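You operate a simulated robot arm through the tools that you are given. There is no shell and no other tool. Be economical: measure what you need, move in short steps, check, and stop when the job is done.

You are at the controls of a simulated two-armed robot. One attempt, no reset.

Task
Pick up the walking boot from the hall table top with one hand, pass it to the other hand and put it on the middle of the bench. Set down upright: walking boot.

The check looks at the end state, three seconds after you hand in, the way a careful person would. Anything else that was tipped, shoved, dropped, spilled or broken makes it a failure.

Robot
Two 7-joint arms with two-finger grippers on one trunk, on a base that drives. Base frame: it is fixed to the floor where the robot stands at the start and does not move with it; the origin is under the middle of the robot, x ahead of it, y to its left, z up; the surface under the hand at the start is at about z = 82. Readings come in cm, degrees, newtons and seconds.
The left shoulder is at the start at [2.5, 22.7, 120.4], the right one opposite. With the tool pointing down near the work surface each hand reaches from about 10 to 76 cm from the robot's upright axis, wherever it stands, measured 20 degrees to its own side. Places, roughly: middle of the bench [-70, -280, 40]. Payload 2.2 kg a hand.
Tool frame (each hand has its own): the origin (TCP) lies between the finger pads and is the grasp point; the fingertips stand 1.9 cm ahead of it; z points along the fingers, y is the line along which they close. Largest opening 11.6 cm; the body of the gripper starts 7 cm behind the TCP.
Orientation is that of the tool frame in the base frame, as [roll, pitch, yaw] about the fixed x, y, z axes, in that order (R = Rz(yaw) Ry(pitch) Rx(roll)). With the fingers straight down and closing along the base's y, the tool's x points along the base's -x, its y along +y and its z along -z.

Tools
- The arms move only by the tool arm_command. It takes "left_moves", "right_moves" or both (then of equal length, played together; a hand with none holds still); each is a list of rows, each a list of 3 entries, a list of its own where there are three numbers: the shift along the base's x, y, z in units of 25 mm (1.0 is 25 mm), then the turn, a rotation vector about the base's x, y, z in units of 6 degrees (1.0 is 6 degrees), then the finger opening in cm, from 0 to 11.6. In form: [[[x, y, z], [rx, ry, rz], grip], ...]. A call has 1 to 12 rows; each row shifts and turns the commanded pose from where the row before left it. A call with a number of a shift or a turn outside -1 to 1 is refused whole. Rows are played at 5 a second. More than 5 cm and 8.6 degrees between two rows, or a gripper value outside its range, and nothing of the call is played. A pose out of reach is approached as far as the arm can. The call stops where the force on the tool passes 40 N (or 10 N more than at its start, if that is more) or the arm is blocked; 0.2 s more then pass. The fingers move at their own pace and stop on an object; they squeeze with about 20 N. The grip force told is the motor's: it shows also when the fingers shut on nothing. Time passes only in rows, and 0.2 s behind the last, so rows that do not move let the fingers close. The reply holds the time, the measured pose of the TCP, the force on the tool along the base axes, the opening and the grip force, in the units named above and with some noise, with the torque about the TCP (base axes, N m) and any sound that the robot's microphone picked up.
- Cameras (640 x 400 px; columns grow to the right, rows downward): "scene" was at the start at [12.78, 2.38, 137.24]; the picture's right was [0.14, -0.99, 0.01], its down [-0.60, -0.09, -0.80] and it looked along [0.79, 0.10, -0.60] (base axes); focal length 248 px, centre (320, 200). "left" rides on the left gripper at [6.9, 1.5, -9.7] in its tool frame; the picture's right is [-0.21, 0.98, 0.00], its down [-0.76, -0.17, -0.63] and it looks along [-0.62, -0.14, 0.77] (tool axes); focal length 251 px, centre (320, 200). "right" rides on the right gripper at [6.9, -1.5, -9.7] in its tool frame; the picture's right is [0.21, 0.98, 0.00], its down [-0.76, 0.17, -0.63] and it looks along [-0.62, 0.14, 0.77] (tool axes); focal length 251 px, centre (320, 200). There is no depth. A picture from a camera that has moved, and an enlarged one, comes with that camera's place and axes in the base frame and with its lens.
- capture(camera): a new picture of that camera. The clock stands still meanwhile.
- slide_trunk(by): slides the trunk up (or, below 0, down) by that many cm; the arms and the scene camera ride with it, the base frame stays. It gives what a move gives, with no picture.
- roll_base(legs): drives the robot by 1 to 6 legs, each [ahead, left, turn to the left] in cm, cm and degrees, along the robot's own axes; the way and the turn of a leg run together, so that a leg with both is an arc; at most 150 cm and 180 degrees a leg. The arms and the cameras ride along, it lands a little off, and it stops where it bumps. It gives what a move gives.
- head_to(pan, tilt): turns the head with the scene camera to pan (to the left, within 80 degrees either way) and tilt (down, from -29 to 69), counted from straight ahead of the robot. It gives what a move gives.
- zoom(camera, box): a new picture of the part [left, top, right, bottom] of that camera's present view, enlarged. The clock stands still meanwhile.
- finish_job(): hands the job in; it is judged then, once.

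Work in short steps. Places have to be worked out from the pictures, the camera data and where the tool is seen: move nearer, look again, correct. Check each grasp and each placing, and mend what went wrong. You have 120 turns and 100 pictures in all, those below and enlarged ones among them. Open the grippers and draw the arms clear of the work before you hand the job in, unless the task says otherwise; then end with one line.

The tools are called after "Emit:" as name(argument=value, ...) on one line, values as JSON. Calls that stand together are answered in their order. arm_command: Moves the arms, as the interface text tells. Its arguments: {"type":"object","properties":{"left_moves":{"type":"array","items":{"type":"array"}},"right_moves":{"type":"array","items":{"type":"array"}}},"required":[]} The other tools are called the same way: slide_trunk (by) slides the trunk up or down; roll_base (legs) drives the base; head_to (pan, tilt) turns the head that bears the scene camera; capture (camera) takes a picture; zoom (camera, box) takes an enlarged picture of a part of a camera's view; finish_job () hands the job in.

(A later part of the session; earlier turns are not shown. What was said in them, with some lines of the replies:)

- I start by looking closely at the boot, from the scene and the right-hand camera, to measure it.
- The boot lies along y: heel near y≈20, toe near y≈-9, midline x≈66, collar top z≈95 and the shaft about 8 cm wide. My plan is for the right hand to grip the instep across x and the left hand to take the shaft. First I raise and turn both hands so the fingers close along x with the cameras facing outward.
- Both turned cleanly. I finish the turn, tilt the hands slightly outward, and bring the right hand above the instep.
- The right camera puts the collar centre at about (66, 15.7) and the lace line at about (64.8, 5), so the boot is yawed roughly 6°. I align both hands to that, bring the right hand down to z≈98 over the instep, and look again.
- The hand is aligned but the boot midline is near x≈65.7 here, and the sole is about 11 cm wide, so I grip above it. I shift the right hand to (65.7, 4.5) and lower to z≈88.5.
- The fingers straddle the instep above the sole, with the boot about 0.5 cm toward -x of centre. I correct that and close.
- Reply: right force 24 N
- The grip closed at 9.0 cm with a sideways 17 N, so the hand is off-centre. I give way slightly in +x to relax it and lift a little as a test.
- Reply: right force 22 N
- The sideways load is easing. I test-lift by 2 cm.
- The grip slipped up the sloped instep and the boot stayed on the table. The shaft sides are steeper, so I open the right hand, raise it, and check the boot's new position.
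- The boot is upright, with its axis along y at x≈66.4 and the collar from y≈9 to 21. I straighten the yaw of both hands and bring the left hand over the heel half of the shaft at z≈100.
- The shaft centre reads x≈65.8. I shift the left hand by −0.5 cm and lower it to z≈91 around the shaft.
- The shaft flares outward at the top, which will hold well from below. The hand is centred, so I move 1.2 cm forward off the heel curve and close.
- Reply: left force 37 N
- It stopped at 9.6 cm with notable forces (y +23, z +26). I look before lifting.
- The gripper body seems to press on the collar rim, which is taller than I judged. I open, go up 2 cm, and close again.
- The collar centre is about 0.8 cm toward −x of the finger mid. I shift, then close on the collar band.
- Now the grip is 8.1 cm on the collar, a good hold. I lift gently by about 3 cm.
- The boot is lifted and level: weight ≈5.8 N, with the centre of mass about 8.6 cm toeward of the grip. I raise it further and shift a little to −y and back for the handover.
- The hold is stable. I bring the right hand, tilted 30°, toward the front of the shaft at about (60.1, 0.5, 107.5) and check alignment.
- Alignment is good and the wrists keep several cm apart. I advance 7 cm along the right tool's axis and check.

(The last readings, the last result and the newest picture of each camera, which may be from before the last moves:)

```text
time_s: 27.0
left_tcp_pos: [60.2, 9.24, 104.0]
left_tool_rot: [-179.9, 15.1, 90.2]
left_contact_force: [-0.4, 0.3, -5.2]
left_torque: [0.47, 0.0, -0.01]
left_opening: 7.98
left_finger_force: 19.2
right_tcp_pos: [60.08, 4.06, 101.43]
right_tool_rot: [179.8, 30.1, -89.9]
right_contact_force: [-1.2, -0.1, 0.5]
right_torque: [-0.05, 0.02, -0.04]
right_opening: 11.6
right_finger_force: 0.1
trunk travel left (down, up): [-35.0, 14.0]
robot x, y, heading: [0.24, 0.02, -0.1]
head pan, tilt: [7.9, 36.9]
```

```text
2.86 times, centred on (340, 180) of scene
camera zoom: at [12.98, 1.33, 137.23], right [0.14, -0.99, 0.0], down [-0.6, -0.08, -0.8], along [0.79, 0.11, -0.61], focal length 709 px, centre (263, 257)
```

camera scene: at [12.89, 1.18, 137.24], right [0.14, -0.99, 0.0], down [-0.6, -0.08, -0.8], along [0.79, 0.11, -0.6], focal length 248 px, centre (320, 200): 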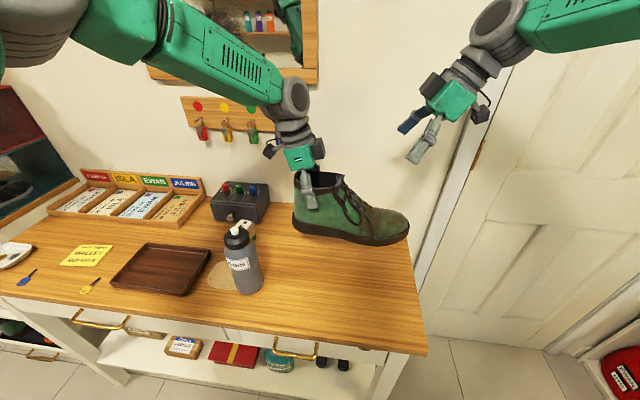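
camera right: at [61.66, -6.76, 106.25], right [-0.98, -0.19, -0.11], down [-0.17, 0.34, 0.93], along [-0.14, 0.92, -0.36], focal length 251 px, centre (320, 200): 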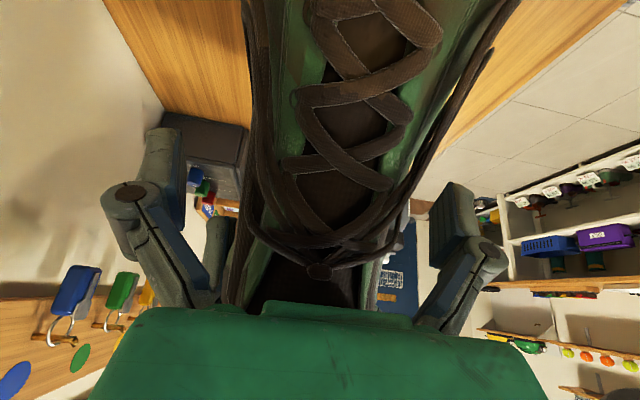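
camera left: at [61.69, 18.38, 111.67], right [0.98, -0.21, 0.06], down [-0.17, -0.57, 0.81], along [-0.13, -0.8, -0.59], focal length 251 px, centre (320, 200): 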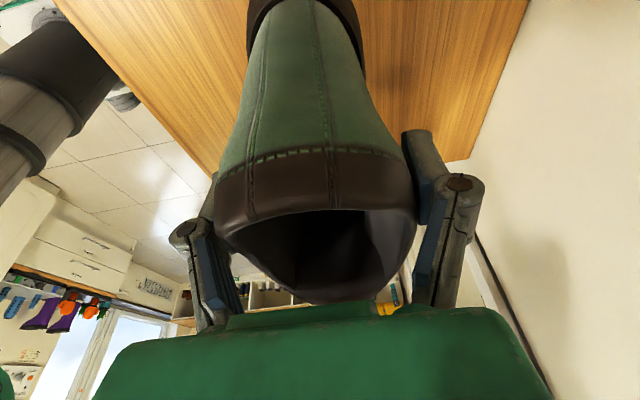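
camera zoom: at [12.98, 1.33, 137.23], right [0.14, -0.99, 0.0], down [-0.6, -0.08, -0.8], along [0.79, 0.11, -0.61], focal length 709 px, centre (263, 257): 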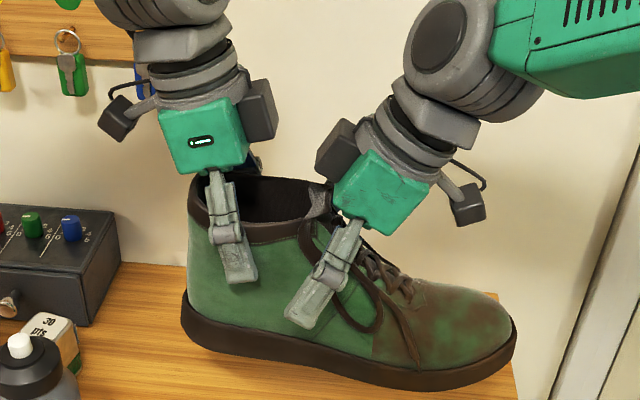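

The fingers straddle the ankle nicely. I shift −0.5 cm in x to centre and close the right hand.

Emit:
arm_command(right_moves=[[[-0.2, 0, 0], [0, 0, 0], 11.6], [[0, 0, 0], [0, 0, 0], 9.5], [[0, 0, 0], [0, 0, 0], 8], [[0, 0, 0], [0, 0, 0], 6], [[0, 0, 0], [0, 0, 0], 4], [[0, 0, 0], [0, 0, 0], 4]])

Emit:
zoom(camera="scene", box=[240, 110, 440, 250])

Emit:
capture(camera="right")

```text
time_s: 28.4
left_tcp_pos: [60.19, 9.31, 103.94]
left_tool_rot: [-179.7, 15.1, 90.1]
left_contact_force: [-30.4, 7.9, 7.5]
left_torque: [-0.28, -0.28, -0.75]
left_opening: 7.99
left_finger_force: 20.1
right_tcp_pos: [59.72, 3.93, 101.52]
right_tool_rot: [180.0, 30.1, -90.2]
right_contact_force: [29.7, -7.3, -7.5]
right_torque: [0.22, 1.04, -0.85]
right_opening: 7.91
right_finger_force: 20.0
trunk travel left (down, up): [-35.0, 14.0]
robot x, y, heading: [-0.22, 0.11, -0.0]
head pan, tilt: [7.9, 36.9]
```

```text
2.86 times, centred on (340, 180) of scene
camera zoom: at [13.0, 1.32, 137.23], right [0.14, -0.99, 0.0], down [-0.6, -0.08, -0.8], along [0.79, 0.11, -0.61], focal length 709 px, centre (263, 257)
```

zoom: 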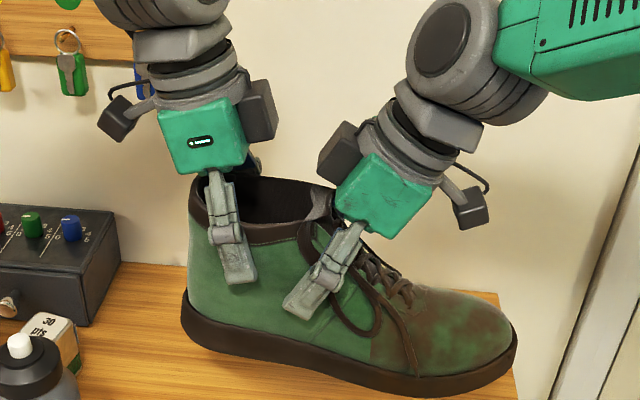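

```text
63 pictures are left
camera right: at [61.29, -6.95, 106.2], right [-0.98, -0.18, -0.11], down [-0.17, 0.34, 0.93], along [-0.13, 0.92, -0.36], focal length 251 px, centre (320, 200)
```

right: 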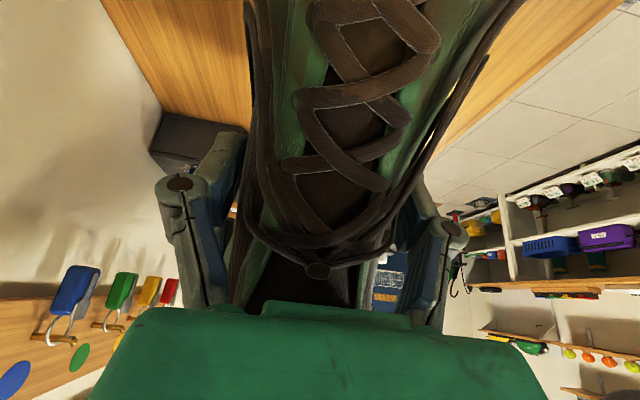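

Both hands hold, but 30 N is fighting sideways. I let the right hand yield about 0.4 cm toward +x before releasing the left.

Emit:
arm_command(right_moves=[[[0.1, 0, 0], [0, 0, 0], 4], [[0.1, 0, 0], [0, 0, 0], 4], [[0, 0, 0], [0, 0, 0], 4]])

```text
time_s: 29.2
left_tcp_pos: [60.44, 9.42, 103.96]
left_tool_rot: [179.8, 15.1, 90.2]
left_contact_force: [-9.5, 14.0, 1.4]
left_torque: [0.43, 0.33, -0.44]
left_opening: 8.02
left_finger_force: 20.3
right_tcp_pos: [59.79, 4.02, 101.39]
right_tool_rot: [179.8, 30.1, -89.9]
right_contact_force: [9.1, -14.4, -2.1]
right_torque: [0.0, -0.1, -0.11]
right_opening: 8.06
right_finger_force: 20.1
trunk travel left (down, up): [-35.0, 14.0]
robot x, y, heading: [0.11, 0.14, 0.1]
head pan, tilt: [7.9, 36.9]
```

The side load is down to 9 N. I release the left hand and see whether the right holds.

Emit:
arm_command(left_moves=[[[0, 0, 0], [0, 0, 0], 8.5], [[0, 0, 0], [0, 0, 0], 10], [[0, 0, 0], [0, 0, 0], 11.6], [[0, 0, 0], [0, 0, 0], 11.6]], right_moves=[[[0.05, 0, 0], [0, 0, 0], 4], [[0, 0, 0], [0, 0, 0], 4], [[0, 0, 0], [0, 0, 0], 4], [[0, 0, 0], [0, 0, 0], 4]])

Emit:
zoom(camera="scene", box=[240, 110, 440, 250])

Emit:
capture(camera="left")

```text
time_s: 30.2
left_tcp_pos: [60.38, 9.13, 104.01]
left_tool_rot: [-179.9, 15.2, 90.1]
left_contact_force: [-0.3, 0.2, -0.2]
left_torque: [0.01, 0.01, 0.01]
left_opening: 11.6
left_finger_force: 0.2
right_tcp_pos: [60.17, 4.08, 101.42]
right_tool_rot: [179.9, 30.2, -90.0]
right_contact_force: [-0.3, 1.2, 0.1]
right_torque: [0.19, -0.04, -0.01]
right_opening: 7.92
right_finger_force: 19.6
trunk travel left (down, up): [-35.0, 14.0]
robot x, y, heading: [0.22, 0.39, -0.1]
head pan, tilt: [7.9, 36.9]
```

```text
2.86 times, centred on (340, 180) of scene
camera zoom: at [13.01, 1.32, 137.23], right [0.14, -0.99, 0.0], down [-0.6, -0.08, -0.8], along [0.79, 0.11, -0.61], focal length 709 px, centre (263, 257)
```

zoom: 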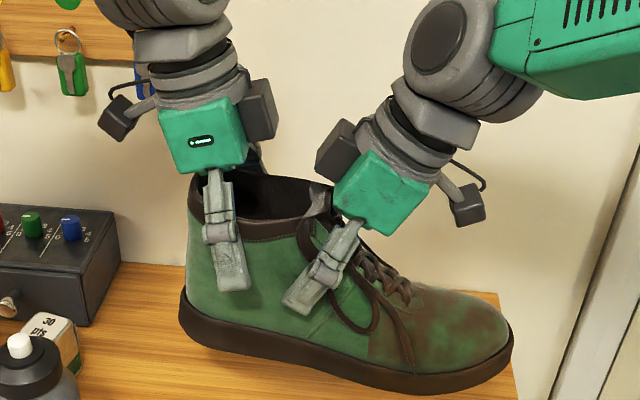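

```text
61 pictures are left
camera left: at [61.78, 18.5, 111.59], right [0.98, -0.21, 0.06], down [-0.16, -0.56, 0.81], along [-0.13, -0.8, -0.59], focal length 251 px, centre (320, 200)
```

left: 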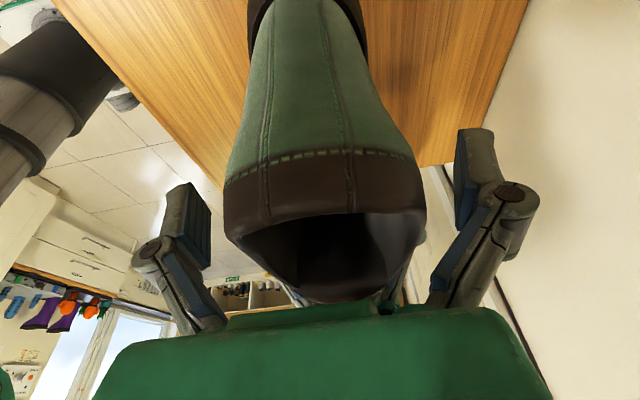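

The right hand has the boot. I withdraw the left hand up its axis and read again.

Emit:
arm_command(left_moves=[[[0, 0.2, 0.8], [0, 0, 0], 11.6], [[0, 0.25, 0.9], [0, 0, 0], 11.6], [[0, 0.25, 0.9], [0, 0, 0], 11.6], [[0, 0.25, 0.9], [0, 0, 0], 11.6], [[0, 0.5, 0.9], [0, 0, 0], 11.6], [[0, 1, 0], [0, 0, 0], 11.6], [[0, 1, 0], [0, 0, 0], 11.6], [[0, 1, 0], [0, 0, 0], 11.6], [[-0.5, 1, 0], [0, 0, 0], 11.6], [[-1, 0.5, 0], [0, 0, 0], 11.6], [[-1, 0, 0], [0, 0, 0], 11.6], [[-1, 0, 0], [0, 0, 0], 11.6]])

Emit:
capture(camera="scene")

```text
time_s: 32.8
left_tcp_pos: [51.21, 24.15, 115.04]
left_tool_rot: [-180.0, 15.1, 90.1]
left_contact_force: [0.4, 0.1, 0.3]
left_torque: [0.0, 0.03, 0.0]
left_opening: 11.58
left_finger_force: 0.0
right_tcp_pos: [60.04, 4.07, 101.49]
right_tool_rot: [179.9, 30.1, -89.9]
right_contact_force: [-0.7, 0.3, 0.3]
right_torque: [0.16, 0.0, -0.01]
right_opening: 7.95
right_finger_force: 19.8
trunk travel left (down, up): [-35.0, 14.0]
robot x, y, heading: [-0.32, 0.12, 0.0]
head pan, tilt: [7.9, 36.9]
```

```text
60 pictures are left
camera scene: at [12.8, 1.46, 137.25], right [0.14, -0.99, 0.0], down [-0.6, -0.08, -0.8], along [0.79, 0.11, -0.6], focal length 248 px, centre (320, 200)
```

scene: 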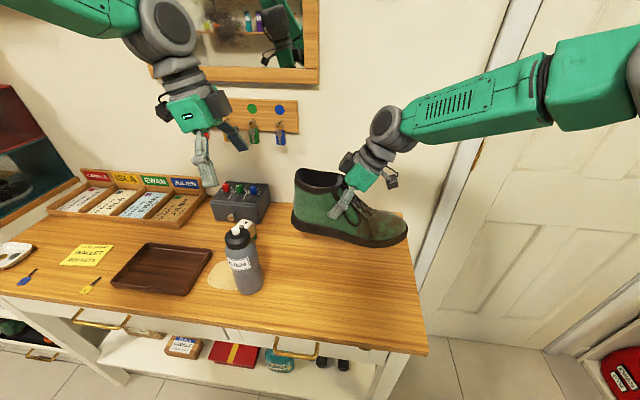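

The boot is securely in the right hand. I raise it, draw it back toward the body, and look right toward the bench.

Emit:
arm_command(right_moves=[[[0, 0, 0.6], [0, 0, 0], 4], [[0, 0, 0.6], [0, 0, 0], 4], [[-0.5, -0.3, 0.6], [0, 0, 0], 4], [[-0.8, -0.5, 0.4], [0, 0, 0], 4], [[-0.8, -0.6, 0], [0, 0, 0], 4], [[-0.8, -0.8, 0], [0, 0, 0], 4], [[-0.8, -0.8, 0], [0, 0, 0], 4], [[-0.8, -0.8, 0], [0, 0, 0], 4], [[-0.8, -0.8, 0], [0, 0, 0], 4], [[-0.6, -0.6, 0], [0, 0, 0], 4], [[-0.4, -0.4, 0], [0, 0, 0], 4], [[0, 0, 0], [0, 0, 0], 4]], left_moves=[[[0, 0, 0.3], [0, 0, 0], 11.6], [[0, 0, 0.3], [0, 0, 0], 11.6], [[-0.4, 0.3, 0], [0, 0, 0], 11.6], [[-0.4, 0.3, 0], [0, 0, 0], 11.6], [[-0.4, 0.3, 0], [0, 0, 0], 11.6], [[-0.4, 0.3, 0], [0, 0, 0], 11.6], [[-0.4, 0.3, 0], [0, 0, 0], 11.6], [[-0.4, 0.3, 0], [0, 0, 0], 11.6], [[-0.4, 0, 0], [0, 0, 0], 11.6], [[-0.4, 0, 0], [0, 0, 0], 11.6], [[0, 0, 0], [0, 0, 0], 11.6], [[0, 0, 0], [0, 0, 0], 11.6]])

Emit:
capture(camera="scene")

Emit:
head_to(pan=-78, tilt=20)

Emit:
capture(camera="scene")

```text
time_s: 35.4
left_tcp_pos: [43.51, 28.69, 116.49]
left_tool_rot: [-180.0, 15.2, 90.1]
left_contact_force: [0.1, -0.6, -0.1]
left_torque: [0.0, 0.01, 0.0]
left_opening: 11.61
left_finger_force: 0.0
right_tcp_pos: [44.33, -9.87, 107.03]
right_tool_rot: [179.9, 30.2, -89.9]
right_contact_force: [-0.5, 0.5, -4.1]
right_torque: [0.14, -0.03, -0.01]
right_opening: 7.89
right_finger_force: 19.8
trunk travel left (down, up): [-35.0, 14.0]
robot x, y, heading: [0.04, 0.35, -0.0]
head pan, tilt: [7.9, 36.9]
```

```text
59 pictures are left
camera scene: at [12.76, 1.33, 137.25], right [0.14, -0.99, 0.0], down [-0.6, -0.08, -0.8], along [0.79, 0.11, -0.6], focal length 248 px, centre (320, 200)
```

scene: 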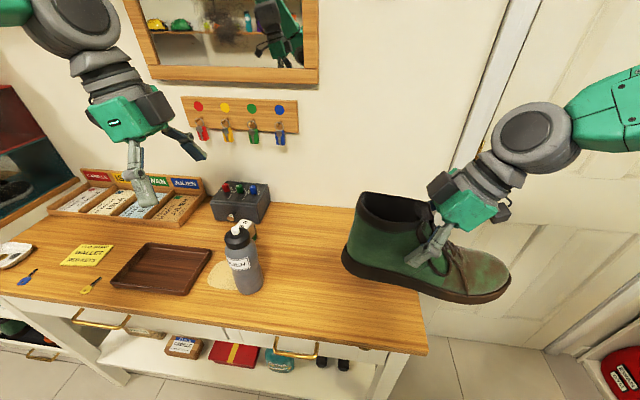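

```text
time_s: 37.0
left_tcp_pos: [43.5, 28.63, 116.55]
left_tool_rot: [-179.9, 15.3, 90.0]
left_contact_force: [-0.3, 0.2, -0.3]
left_torque: [-0.01, 0.0, 0.02]
left_opening: 11.58
left_finger_force: 0.1
right_tcp_pos: [44.39, -9.98, 106.92]
right_tool_rot: [179.9, 30.2, -90.0]
right_contact_force: [-0.6, 0.0, -5.4]
right_torque: [0.21, 0.0, -0.03]
right_opening: 7.93
right_finger_force: 19.8
trunk travel left (down, up): [-35.0, 14.0]
robot x, y, heading: [-0.23, 0.13, 0.1]
head pan, tilt: [-78.0, 20.0]
```

```text
58 pictures are left
camera scene: at [6.08, -8.97, 139.96], right [-0.98, -0.21, 0.0], down [-0.08, 0.33, -0.94], along [0.19, -0.92, -0.34], focal length 248 px, centre (320, 200)
```

scene: 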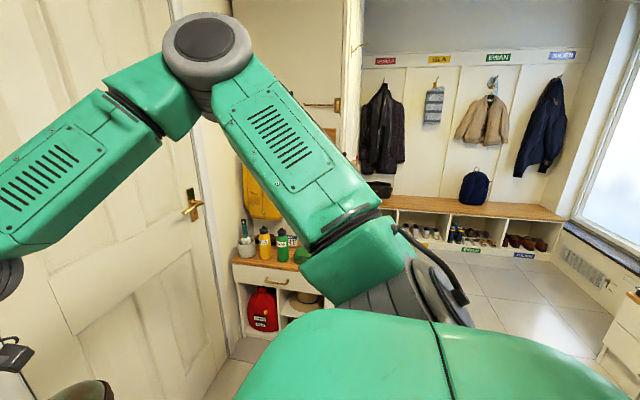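

The bench is at the far wall to the right, with a navy backpack and a dark item on it well off its middle. I back off from the table, then turn right.

Emit:
roll_base(legs=[[-45, 0, 0], [0, 0, -90]])

Emit:
head_to(pan=0, tilt=25)

Emit:
capture(camera="scene")

```text
time_s: 43.6
left_tcp_pos: [-17.35, -43.63, 116.67]
left_tool_rot: [179.9, 15.2, -0.5]
left_contact_force: [0.2, 0.6, 0.1]
left_torque: [0.0, 0.0, 0.02]
left_opening: 11.6
left_finger_force: 0.0
right_tcp_pos: [-55.94, -44.14, 106.9]
right_tool_rot: [179.9, 30.2, 179.4]
right_contact_force: [0.5, -0.2, -6.4]
right_torque: [-0.02, -0.17, -0.01]
right_opening: 7.91
right_finger_force: 19.7
trunk travel left (down, up): [-35.0, 14.0]
robot x, y, heading: [-45.57, 0.24, -90.7]
head pan, tilt: [-78.0, 20.0]
```

```text
time_s: 45.1
left_tcp_pos: [-17.35, -43.31, 116.66]
left_tool_rot: [179.9, 15.2, -0.6]
left_contact_force: [0.2, -0.2, 0.3]
left_torque: [-0.01, -0.01, -0.03]
left_opening: 11.61
left_finger_force: 0.0
right_tcp_pos: [-55.95, -43.83, 107.01]
right_tool_rot: [-179.9, 30.2, 179.5]
right_contact_force: [0.6, 0.1, -5.2]
right_torque: [0.01, -0.2, 0.01]
right_opening: 7.91
right_finger_force: 20.1
trunk travel left (down, up): [-35.0, 14.0]
robot x, y, heading: [-45.11, 0.22, -90.8]
head pan, tilt: [0.0, 25.0]
```

```text
57 pictures are left
camera scene: at [-45.67, -13.56, 139.12], right [-1.0, 0.01, 0.0], down [0.0, 0.43, -0.9], along [-0.01, -0.9, -0.43], focal length 248 px, centre (320, 200)
```

scene: 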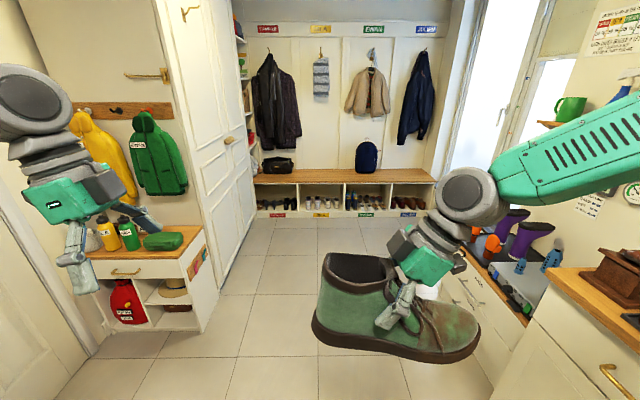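

The corridor is clear between about x=-132 and x=14. The free bench stretch is roughly x −19 to −87, between the bag and the backpack. I drive about 130 cm nearer and look again.

Emit:
roll_base(legs=[[130, -8, 0.8]])

Emit:
capture(camera="scene")

```text
time_s: 51.6
left_tcp_pos: [-27.85, -171.87, 116.56]
left_tool_rot: [180.0, 15.2, -1.2]
left_contact_force: [0.3, 0.1, -0.9]
left_torque: [0.01, 0.0, 0.01]
left_opening: 11.61
left_finger_force: 0.0
right_tcp_pos: [-66.3, -171.91, 107.05]
right_tool_rot: [-179.9, 30.2, 178.9]
right_contact_force: [0.6, 0.0, -4.9]
right_torque: [0.01, -0.18, -0.02]
right_opening: 7.91
right_finger_force: 20.6
trunk travel left (down, up): [-35.0, 14.0]
robot x, y, heading: [-55.39, -128.01, -91.3]
head pan, tilt: [0.0, 25.0]
```

```text
56 pictures are left
camera scene: at [-55.81, -141.78, 139.12], right [-1.0, 0.02, 0.0], down [0.01, 0.43, -0.9], along [-0.02, -0.9, -0.43], focal length 248 px, centre (320, 200)
```

scene: 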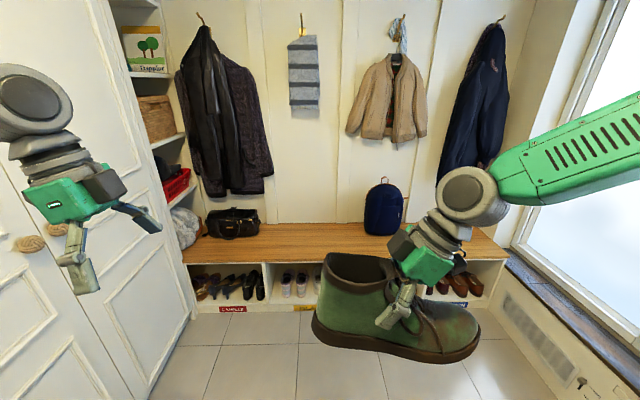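

The seat runs y≈−260 to −308 and its middle is near (−72, −283). The backpack's near corner is about (−90, −290), so a boot along x centred near (−68, −280) fits. I drive 88 cm closer and straighten the heading.

Emit:
roll_base(legs=[[88, 0, 1.3]])

Emit:
slide_trunk(by=-25)

Emit:
head_to(pan=0, tilt=45)

Emit:
capture(camera="scene")

```text
time_s: 56.2
left_tcp_pos: [-28.35, -258.5, 116.83]
left_tool_rot: [179.7, 15.2, -0.3]
left_contact_force: [-0.3, -1.4, -0.2]
left_torque: [0.0, 0.01, -0.03]
left_opening: 11.58
left_finger_force: 0.1
right_tcp_pos: [-66.89, -259.09, 107.27]
right_tool_rot: [-179.7, 30.2, 179.9]
right_contact_force: [-0.3, -0.1, -4.6]
right_torque: [0.03, -0.2, 0.01]
right_opening: 7.88
right_finger_force: 20.6
trunk travel left (down, up): [-35.0, 14.0]
robot x, y, heading: [-56.59, -215.11, -90.5]
head pan, tilt: [0.0, 25.0]
```

```text
time_s: 58.8
left_tcp_pos: [-28.43, -258.04, 91.94]
left_tool_rot: [179.5, 15.1, -0.4]
left_contact_force: [0.0, -0.2, -0.3]
left_torque: [0.01, 0.02, 0.02]
left_opening: 11.58
left_finger_force: 0.1
right_tcp_pos: [-66.91, -258.79, 82.31]
right_tool_rot: [-179.5, 30.2, 179.9]
right_contact_force: [-0.3, 0.1, -6.1]
right_torque: [-0.01, -0.19, -0.02]
right_opening: 7.89
right_finger_force: 20.0
trunk travel left (down, up): [-10.0, 39.0]
robot x, y, heading: [-56.59, -215.03, -90.5]
head pan, tilt: [0.0, 25.0]
```

```text
time_s: 59.6
left_tcp_pos: [-28.36, -258.18, 91.99]
left_tool_rot: [179.6, 15.2, -0.4]
left_contact_force: [-0.3, 0.1, -0.9]
left_torque: [-0.03, -0.01, 0.0]
left_opening: 11.62
left_finger_force: 0.0
right_tcp_pos: [-66.94, -258.79, 82.24]
right_tool_rot: [-179.6, 30.2, 179.9]
right_contact_force: [-0.5, 1.2, -5.4]
right_torque: [-0.01, -0.2, 0.02]
right_opening: 7.87
right_finger_force: 19.5
trunk travel left (down, up): [-10.0, 39.0]
robot x, y, heading: [-56.34, -215.22, -90.1]
head pan, tilt: [0.0, 45.0]
```

```text
55 pictures are left
camera scene: at [-56.88, -227.86, 111.07], right [-1.0, 0.01, 0.0], down [0.0, 0.71, -0.7], along [-0.01, -0.7, -0.71], focal length 248 px, centre (320, 200)
```

scene: 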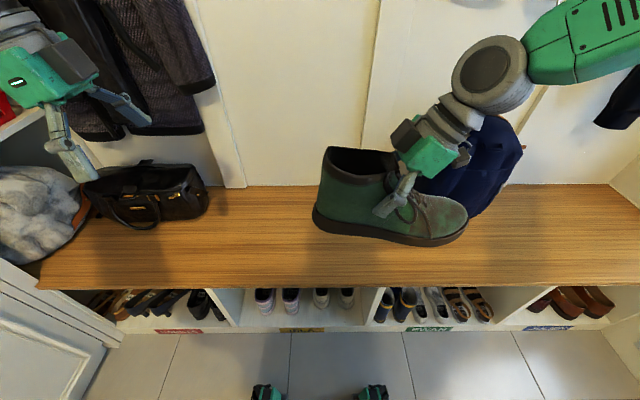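

I stand about 47 cm from the bench front, with the boot clear above the seat. I move the boot out over the bench, in front of and to the left of the backpack.

Emit:
arm_command(right_moves=[[[0.2, -0.9, 0], [0, 0, 0], 4], [[0.2, -0.9, 0], [0, 0, 0], 4], [[0.2, -0.9, 0], [0, 0, 0], 4], [[0.2, -0.9, 0], [0, 0, 0], 4], [[0, -0.9, 0], [0, 0, 0], 4], [[0, -0.9, 0], [0, 0, 0], 4], [[0, -0.9, 0], [0, 0, 0], 4], [[0, -0.9, 0], [0, 0, 0], 4], [[0, -0.9, 0], [0, 0, 0], 4], [[0, -0.6, 0], [0, 0, 0], 4], [[0, 0, 0], [0, 0, 0], 4]])

Emit:
slide_trunk(by=-10)

Emit:
capture(camera="scene")

Emit:
capture(camera="left")

```text
time_s: 62.0
left_tcp_pos: [-28.26, -258.14, 91.95]
left_tool_rot: [179.6, 15.3, -0.5]
left_contact_force: [0.0, 0.3, 0.1]
left_torque: [0.0, 0.01, 0.01]
left_opening: 11.62
left_finger_force: 0.1
right_tcp_pos: [-64.74, -280.51, 82.18]
right_tool_rot: [-179.7, 30.1, 179.9]
right_contact_force: [-0.4, 0.5, -5.5]
right_torque: [0.0, -0.2, -0.01]
right_opening: 7.88
right_finger_force: 19.5
trunk travel left (down, up): [-10.0, 39.0]
robot x, y, heading: [-56.53, -215.07, -90.4]
head pan, tilt: [0.0, 45.0]
```

```text
time_s: 63.3
left_tcp_pos: [-28.35, -258.16, 81.97]
left_tool_rot: [179.6, 15.3, -0.4]
left_contact_force: [0.1, 0.6, 0.2]
left_torque: [-0.03, -0.01, 0.0]
left_opening: 11.59
left_finger_force: 0.0
right_tcp_pos: [-65.0, -280.53, 72.19]
right_tool_rot: [-179.5, 30.1, 179.9]
right_contact_force: [-0.3, 0.2, -5.3]
right_torque: [0.02, -0.21, 0.02]
right_opening: 7.88
right_finger_force: 20.1
trunk travel left (down, up): [0.0, 49.0]
robot x, y, heading: [-56.32, -215.45, -90.4]
head pan, tilt: [0.0, 45.0]
```

```text
54 pictures are left
camera scene: at [-56.84, -227.91, 101.07], right [-1.0, 0.01, 0.0], down [0.0, 0.71, -0.7], along [-0.01, -0.7, -0.71], focal length 248 px, centre (320, 200)
```

scene: 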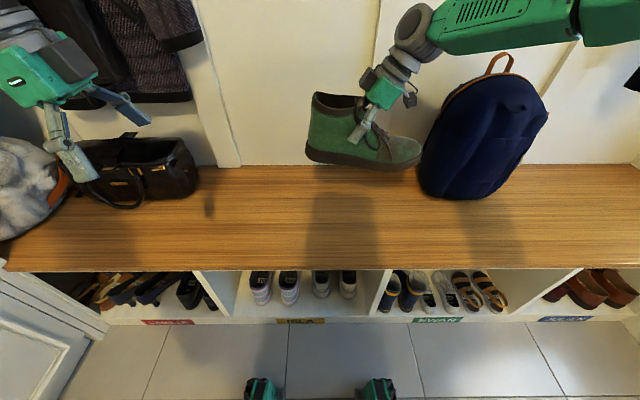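

```text
53 pictures are left
camera left: at [-19.22, -259.53, 89.52], right [-0.21, -0.98, 0.06], down [-0.56, 0.18, 0.81], along [-0.8, 0.14, -0.59], focal length 251 px, centre (320, 200)
```

left: 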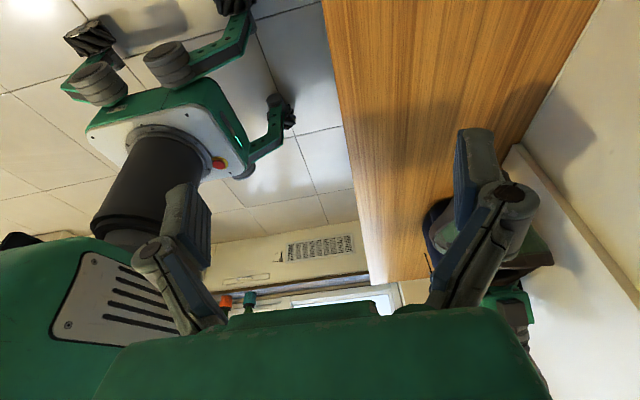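

The boot is over the middle, with several cm to the backpack. I lower 20 cm and check the gap to the seat.

Emit:
arm_command(right_moves=[[[0, 0, -0.8], [0, 0, 0], 4], [[0, 0, -0.9], [0, 0, 0], 4], [[0, 0, -0.9], [0, 0, 0], 4], [[0, 0, -0.9], [0, 0, 0], 4], [[0, 0, -0.9], [0, 0, 0], 4], [[0, 0, -0.9], [0, 0, 0], 4], [[0, 0, -0.9], [0, 0, 0], 4], [[0, 0, -0.9], [0, 0, 0], 4], [[0, 0, -0.6], [0, 0, 0], 4], [[0, 0, 0], [0, 0, 0], 4]])

Emit:
capture(camera="scene")

Emit:
zoom(camera="scene", box=[260, 80, 500, 240])

```text
time_s: 65.7
left_tcp_pos: [-28.76, -257.96, 82.31]
left_tool_rot: [179.4, 14.8, -0.4]
left_contact_force: [0.3, -0.9, 0.5]
left_torque: [-0.03, -0.01, 0.0]
left_opening: 11.58
left_finger_force: 0.0
right_tcp_pos: [-64.3, -280.66, 53.74]
right_tool_rot: [-178.9, 31.2, -179.8]
right_contact_force: [12.5, -0.3, 11.1]
right_torque: [0.83, 0.42, -0.68]
right_opening: 8.02
right_finger_force: 20.3
trunk travel left (down, up): [0.0, 49.0]
robot x, y, heading: [-56.51, -215.13, -90.2]
head pan, tilt: [0.0, 45.0]
stopped in row 10 (right hand): the force on the tool passed its limit at 41 N (the readings are from after the stop); the commanded pose is now the measured one
```

```text
52 pictures are left
camera scene: at [-56.69, -227.7, 101.08], right [-1.0, 0.01, 0.0], down [0.0, 0.71, -0.71], along [-0.01, -0.71, -0.71], focal length 248 px, centre (320, 200)
```

scene: 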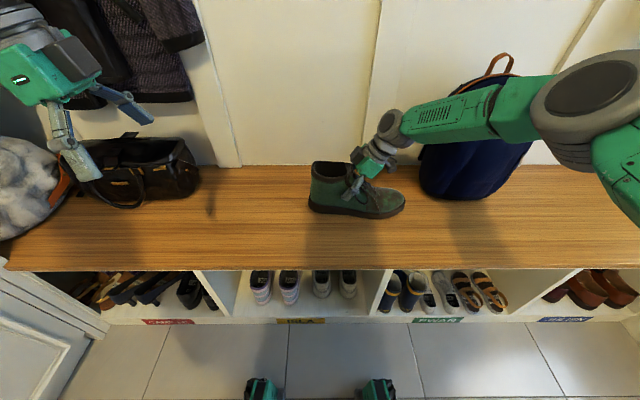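

```text
2.50 times, centred on (380, 160) of scene
camera zoom: at [-56.69, -227.7, 101.08], right [-1.0, 0.01, 0.0], down [0.0, 0.71, -0.71], along [-0.01, -0.71, -0.71], focal length 621 px, centre (170, 300)
```

zoom: 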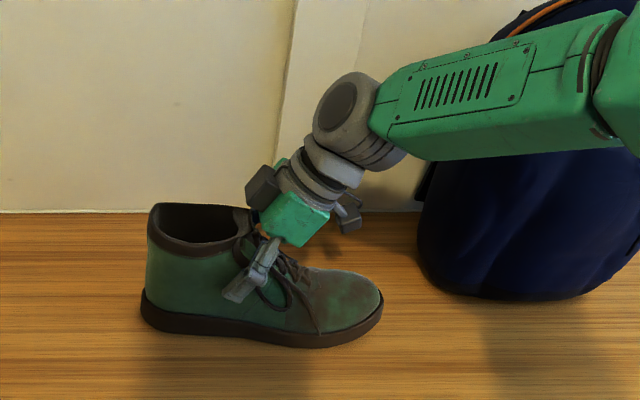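

Contact was felt at TCP z≈53.7, a few cm earlier than I estimated. I turn the left hand's camera toward the boot to see whether the sole is on the seat.

Emit:
arm_command(left_moves=[[[0, 0, 0], [0, 0, 1], 11.6], [[0, 0, 0], [0, 0, 1], 11.6], [[0, 0, 0], [0, 0, 1], 11.6], [[0, 0, 0], [0, 0, 1], 11.6], [[0, 0, 0], [0, 0, 1], 11.6], [[0, 0, 0], [0, 0, 1], 11.6], [[0, 0, 0], [0, 0, 0], 11.6]])

Emit:
capture(camera="left")

Emit:
capture(camera="right")

```text
time_s: 67.3
left_tcp_pos: [-28.49, -257.78, 81.87]
left_tool_rot: [179.5, 15.1, 35.7]
left_contact_force: [-0.6, 0.6, 0.1]
left_torque: [0.0, -0.02, -0.02]
left_opening: 11.59
left_finger_force: 0.0
right_tcp_pos: [-64.4, -280.62, 53.77]
right_tool_rot: [-178.8, 30.8, -179.6]
right_contact_force: [17.1, -3.1, 18.4]
right_torque: [0.45, 0.36, -0.17]
right_opening: 8.14
right_finger_force: 20.2
trunk travel left (down, up): [0.0, 49.0]
robot x, y, heading: [-56.7, -215.51, -90.0]
head pan, tilt: [0.0, 45.0]
```

```text
50 pictures are left
camera left: at [-20.17, -253.53, 89.63], right [0.4, -0.91, 0.06], down [-0.56, -0.19, 0.81], along [-0.72, -0.36, -0.59], focal length 251 px, centre (320, 200)
```

left: 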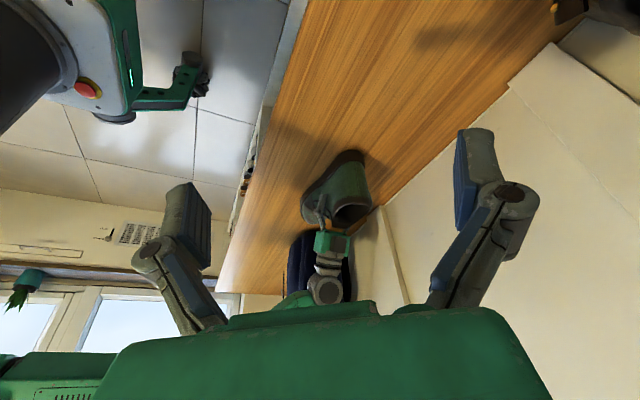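

```text
49 pictures are left
camera right: at [-75.17, -282.01, 58.4], right [-0.18, 0.98, -0.13], down [0.33, 0.18, 0.93], along [0.93, 0.12, -0.35], focal length 251 px, centre (320, 200)
```

right: 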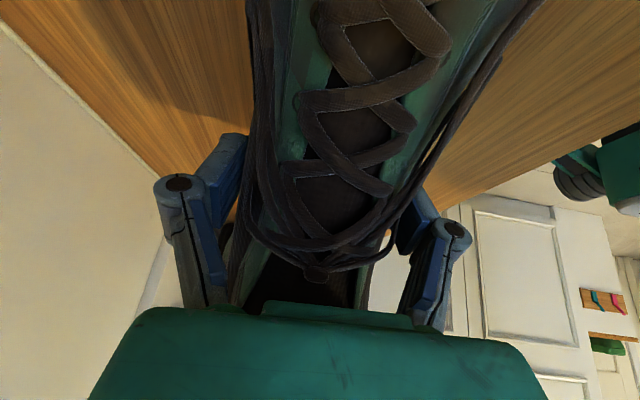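

Emit:
zoom(camera="left", box=[260, 110, 420, 210])

```text
4.00 times, centred on (340, 160) of left
camera zoom: at [-20.17, -253.53, 89.63], right [0.4, -0.91, 0.06], down [-0.56, -0.19, 0.81], along [-0.72, -0.36, -0.59], focal length 1006 px, centre (240, 360)
```

zoom: 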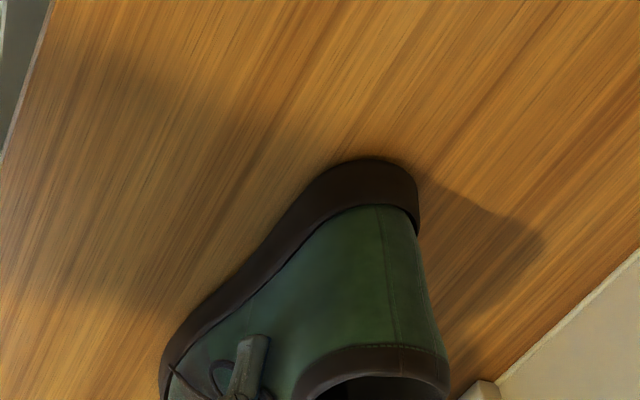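

The sole appears to touch the seat, its shadow meeting the sole edge. To be sure, I relieve the load by raising 1 cm, then look at and read the forces.

Emit:
arm_command(right_moves=[[[0.1, 0, 0.2], [0, 0, 0], 4], [[0.1, 0, 0.2], [0, 0, 0], 4], [[0, 0, 0], [0, 0, 0], 4]])

Emit:
zoom(camera="left", box=[260, 110, 420, 210])

Emit:
zoom(camera="scene", box=[290, 140, 440, 240])

```text
time_s: 68.1
left_tcp_pos: [-28.56, -258.0, 81.94]
left_tool_rot: [179.4, 15.0, 35.6]
left_contact_force: [-0.2, -0.2, -0.4]
left_torque: [0.04, 0.01, 0.04]
left_opening: 11.61
left_finger_force: 0.0
right_tcp_pos: [-64.05, -280.68, 54.51]
right_tool_rot: [-179.1, 30.7, -179.8]
right_contact_force: [-0.8, -0.5, -5.4]
right_torque: [0.0, -0.24, -0.01]
right_opening: 7.96
right_finger_force: 20.1
trunk travel left (down, up): [0.0, 49.0]
robot x, y, heading: [-56.57, -215.65, -90.7]
head pan, tilt: [0.0, 45.0]
```

```text
4.00 times, centred on (340, 160) of left
camera zoom: at [-20.25, -253.69, 89.58], right [0.4, -0.91, 0.06], down [-0.56, -0.19, 0.81], along [-0.72, -0.36, -0.59], focal length 1006 px, centre (240, 360)
```

zoom: 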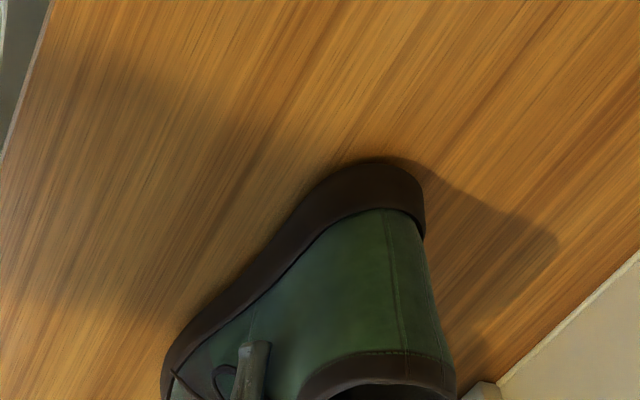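

```text
4.00 times, centred on (365, 190) of scene
camera zoom: at [-56.79, -227.93, 101.05], right [-1.0, 0.01, 0.0], down [0.0, 0.71, -0.7], along [0.0, -0.7, -0.71], focal length 993 px, centre (140, 240)
```

zoom: 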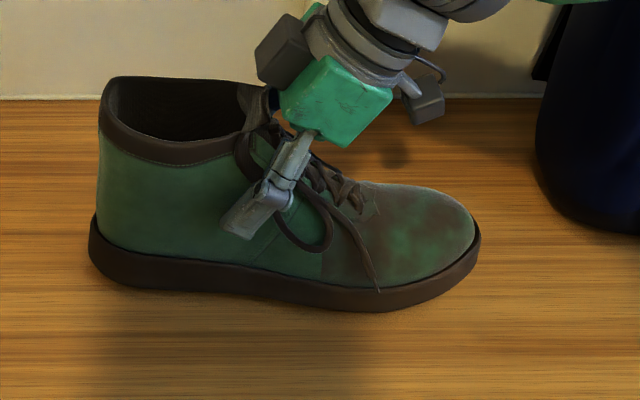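

Freed, the hand reads just the boot's weight, so the seat was the contact. I ease down about 0.7 cm to a light touch.

Emit:
arm_command(right_moves=[[[0, 0, -0.1], [0, 0, 0], 4], [[0, 0, -0.1], [0, 0, 0], 4], [[0, 0, -0.06], [0, 0, 0], 4], [[0, 0, 0], [0, 0, 0], 4]])

```text
time_s: 69.1
left_tcp_pos: [-28.57, -257.96, 82.01]
left_tool_rot: [179.5, 15.1, 35.6]
left_contact_force: [-0.2, -0.6, -0.1]
left_torque: [0.01, -0.01, 0.01]
left_opening: 11.61
left_finger_force: 0.1
right_tcp_pos: [-64.02, -280.61, 53.74]
right_tool_rot: [-178.9, 30.7, -179.8]
right_contact_force: [-0.5, 0.8, -4.4]
right_torque: [0.1, 0.02, -0.06]
right_opening: 7.95
right_finger_force: 20.4
trunk travel left (down, up): [0.0, 49.0]
robot x, y, heading: [-56.79, -215.57, -90.3]
head pan, tilt: [0.0, 45.0]
```

The load is barely starting to transfer. I step down a little more, watching the force.

Emit:
arm_command(right_moves=[[[0, 0, -0.08], [0, 0, 0], 4], [[0, 0, -0.08], [0, 0, 0], 4], [[0, 0, 0], [0, 0, 0], 4]])

Emit:
zoom(camera="scene", box=[290, 140, 440, 240])

```text
time_s: 69.9
left_tcp_pos: [-28.43, -257.78, 82.06]
left_tool_rot: [179.2, 15.0, 35.6]
left_contact_force: [0.3, 0.5, -0.4]
left_torque: [0.02, -0.01, 0.0]
left_opening: 11.61
left_finger_force: 0.1
right_tcp_pos: [-63.97, -280.56, 53.78]
right_tool_rot: [-178.6, 30.9, -179.7]
right_contact_force: [-1.0, 1.5, 15.9]
right_torque: [0.39, 0.91, -0.13]
right_opening: 8.17
right_finger_force: 20.0
trunk travel left (down, up): [0.0, 49.0]
robot x, y, heading: [-56.36, -215.3, -90.2]
head pan, tilt: [0.0, 45.0]
```

```text
4.00 times, centred on (365, 190) of scene
camera zoom: at [-56.76, -227.64, 101.11], right [-1.0, 0.01, 0.0], down [0.0, 0.71, -0.71], along [-0.01, -0.71, -0.71], focal length 993 px, centre (140, 240)
```

zoom: 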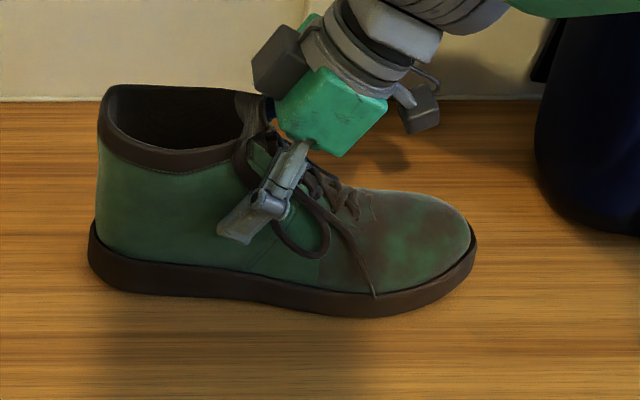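

The seat is bearing the boot. I open the right hand in steps and let it settle.

Emit:
arm_command(right_moves=[[[0, 0, 0.05], [0, 0, 0], 7.9], [[0, 0, 0], [0, 0, 0], 8.4], [[0, 0, 0], [0, 0, 0], 9], [[0, 0, 0], [0, 0, 0], 10], [[0, 0, 0], [0, 0, 0], 11.6], [[0, 0, 0], [0, 0, 0], 11.6]])

Emit:
zoom(camera="scene", box=[290, 140, 440, 240])

Emit:
capture(camera="right")

```text
time_s: 71.3
left_tcp_pos: [-28.59, -257.87, 81.98]
left_tool_rot: [179.5, 15.1, 35.5]
left_contact_force: [0.2, -0.1, 0.5]
left_torque: [-0.01, 0.0, -0.01]
left_opening: 11.58
left_finger_force: 0.0
right_tcp_pos: [-63.97, -280.61, 53.46]
right_tool_rot: [-178.8, 30.8, -179.9]
right_contact_force: [0.6, -0.2, 0.1]
right_torque: [0.01, 0.02, 0.0]
right_opening: 11.59
right_finger_force: 0.0
trunk travel left (down, up): [0.0, 49.0]
robot x, y, heading: [-56.34, -215.26, -90.2]
head pan, tilt: [0.0, 45.0]
```

```text
4.00 times, centred on (365, 190) of scene
camera zoom: at [-56.78, -227.85, 101.07], right [-1.0, 0.01, 0.0], down [0.0, 0.71, -0.7], along [0.0, -0.7, -0.71], focal length 993 px, centre (140, 240)
```

zoom: 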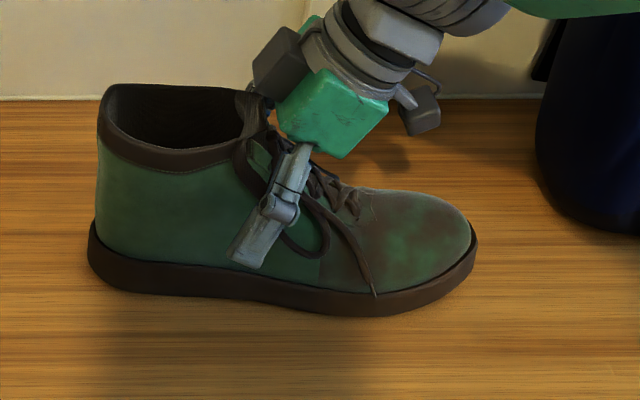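

```text
43 pictures are left
camera right: at [-74.81, -281.98, 58.19], right [-0.18, 0.98, -0.13], down [0.33, 0.18, 0.93], along [0.93, 0.13, -0.35], focal length 251 px, centre (320, 200)
```

right: 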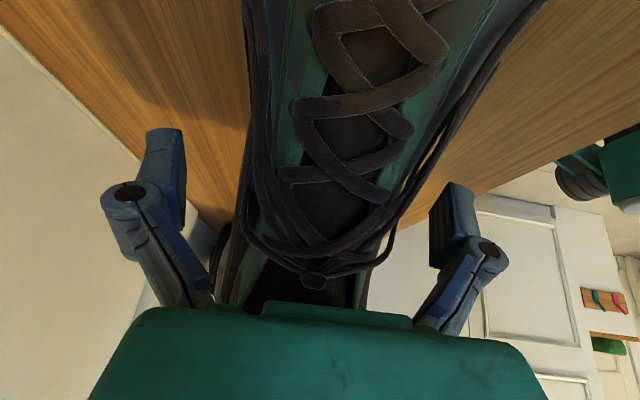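

The boot stands flat on the seat and didn't move. I withdraw the right hand straight up, then back over the bench front.

Emit:
arm_command(right_moves=[[[-0.1, 0, 0.5], [0, 0, 0], 11.6], [[-0.2, 0, 0.7], [0, 0, 0], 11.6], [[-0.2, 0, 0.8], [0, 0, 0], 11.6], [[0, 0, 1], [0, 0, 0], 11.6], [[0, 0, 1], [0, 0, 0], 11.6], [[0, 0, 1], [0, 0, 0], 11.6], [[0, 0, 1], [0, 0, 0], 11.6], [[0, 0.6, 1], [0, 0, 0], 11.6], [[0, 1, 1], [0, 0, 0], 11.6], [[0, 1, 0], [0, 0, 0], 11.6], [[0, 1, 0], [0, 0, 0], 11.6], [[0, 1, 0], [0, 0, 0], 11.6]])

Emit:
capture(camera="scene")

```text
time_s: 73.9
left_tcp_pos: [-28.69, -257.85, 82.02]
left_tool_rot: [179.5, 14.9, 35.6]
left_contact_force: [0.2, 0.1, 0.2]
left_torque: [0.02, 0.0, 0.0]
left_opening: 11.58
left_finger_force: 0.0
right_tcp_pos: [-65.4, -269.37, 73.79]
right_tool_rot: [-178.9, 30.9, -179.7]
right_contact_force: [0.0, 0.5, 0.0]
right_torque: [-0.02, -0.02, -0.01]
right_opening: 11.6
right_finger_force: 0.0
trunk travel left (down, up): [0.0, 49.0]
robot x, y, heading: [-56.5, -215.6, -90.0]
head pan, tilt: [0.0, 45.0]
```

```text
42 pictures are left
camera scene: at [-56.82, -227.75, 101.08], right [-1.0, 0.01, 0.0], down [0.0, 0.71, -0.7], along [0.0, -0.7, -0.71], focal length 248 px, centre (320, 200)
```

scene: 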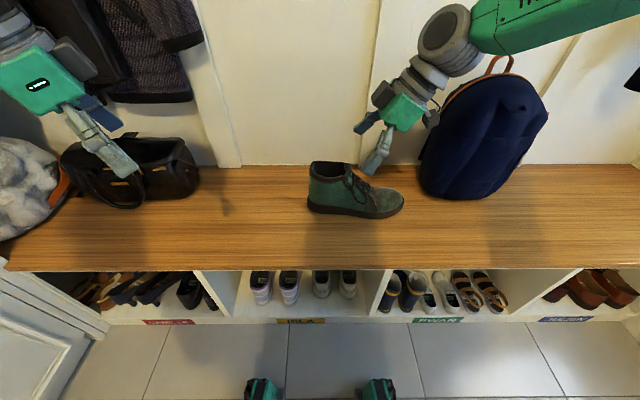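

The boot stands upright at about (−68, −280), mid-bench, and the backpack and bag are untouched. I back the robot straight off to draw the arms clear and take a final look.

Emit:
roll_base(legs=[[-40, 0, 0]])

Emit:
head_to(pan=0, tilt=25)

Emit:
capture(camera="scene")

```text
time_s: 76.4
left_tcp_pos: [-28.15, -217.1, 82.04]
left_tool_rot: [179.4, 15.0, 35.9]
left_contact_force: [-0.6, -0.2, 0.4]
left_torque: [-0.01, -0.02, -0.02]
left_opening: 11.6
left_finger_force: 0.0
right_tcp_pos: [-64.96, -228.82, 73.75]
right_tool_rot: [-178.8, 30.8, -179.4]
right_contact_force: [-0.9, 0.5, 0.4]
right_torque: [0.0, -0.01, 0.0]
right_opening: 11.58
right_finger_force: 0.1
trunk travel left (down, up): [0.0, 49.0]
robot x, y, heading: [-56.21, -174.76, -89.9]
head pan, tilt: [0.0, 45.0]
```

```text
time_s: 77.3
left_tcp_pos: [-28.21, -217.02, 82.04]
left_tool_rot: [179.4, 15.2, 35.8]
left_contact_force: [-0.9, 0.4, -0.3]
left_torque: [-0.01, 0.0, 0.03]
left_opening: 11.59
left_finger_force: 0.1
right_tcp_pos: [-64.92, -228.77, 73.79]
right_tool_rot: [-178.7, 30.8, -179.4]
right_contact_force: [0.4, 0.7, -0.3]
right_torque: [0.0, 0.0, -0.05]
right_opening: 11.59
right_finger_force: 0.1
trunk travel left (down, up): [0.0, 49.0]
robot x, y, heading: [-56.3, -174.95, -90.2]
head pan, tilt: [0.0, 25.0]
```

```text
41 pictures are left
camera scene: at [-56.61, -188.35, 104.12], right [-1.0, 0.0, 0.0], down [0.0, 0.43, -0.9], along [0.0, -0.9, -0.43], focal length 248 px, centre (320, 200)
```

scene: 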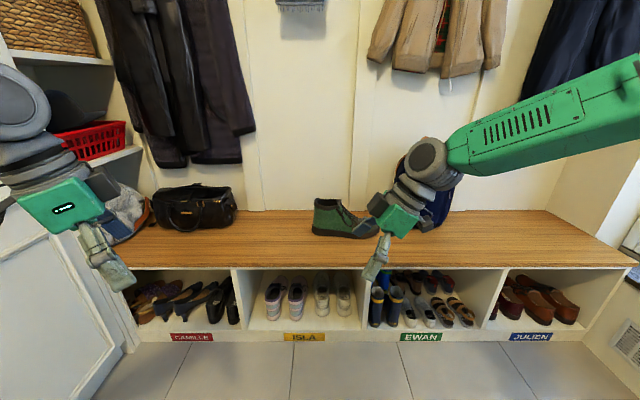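

The boot stands upright in the middle of the bench, both grippers are open and clear, and nothing else has moved. I hand in.

Emit:
finish_job()

```text
The job is handed in.
```

The walking boot went from the left hand to the right and now stands upright within a few centimetres of the middle of the bench. In the final pictures nothing else was disturbed. On the first grip attempt the boot slid slightly on the table, before I picked it up by the shaft.
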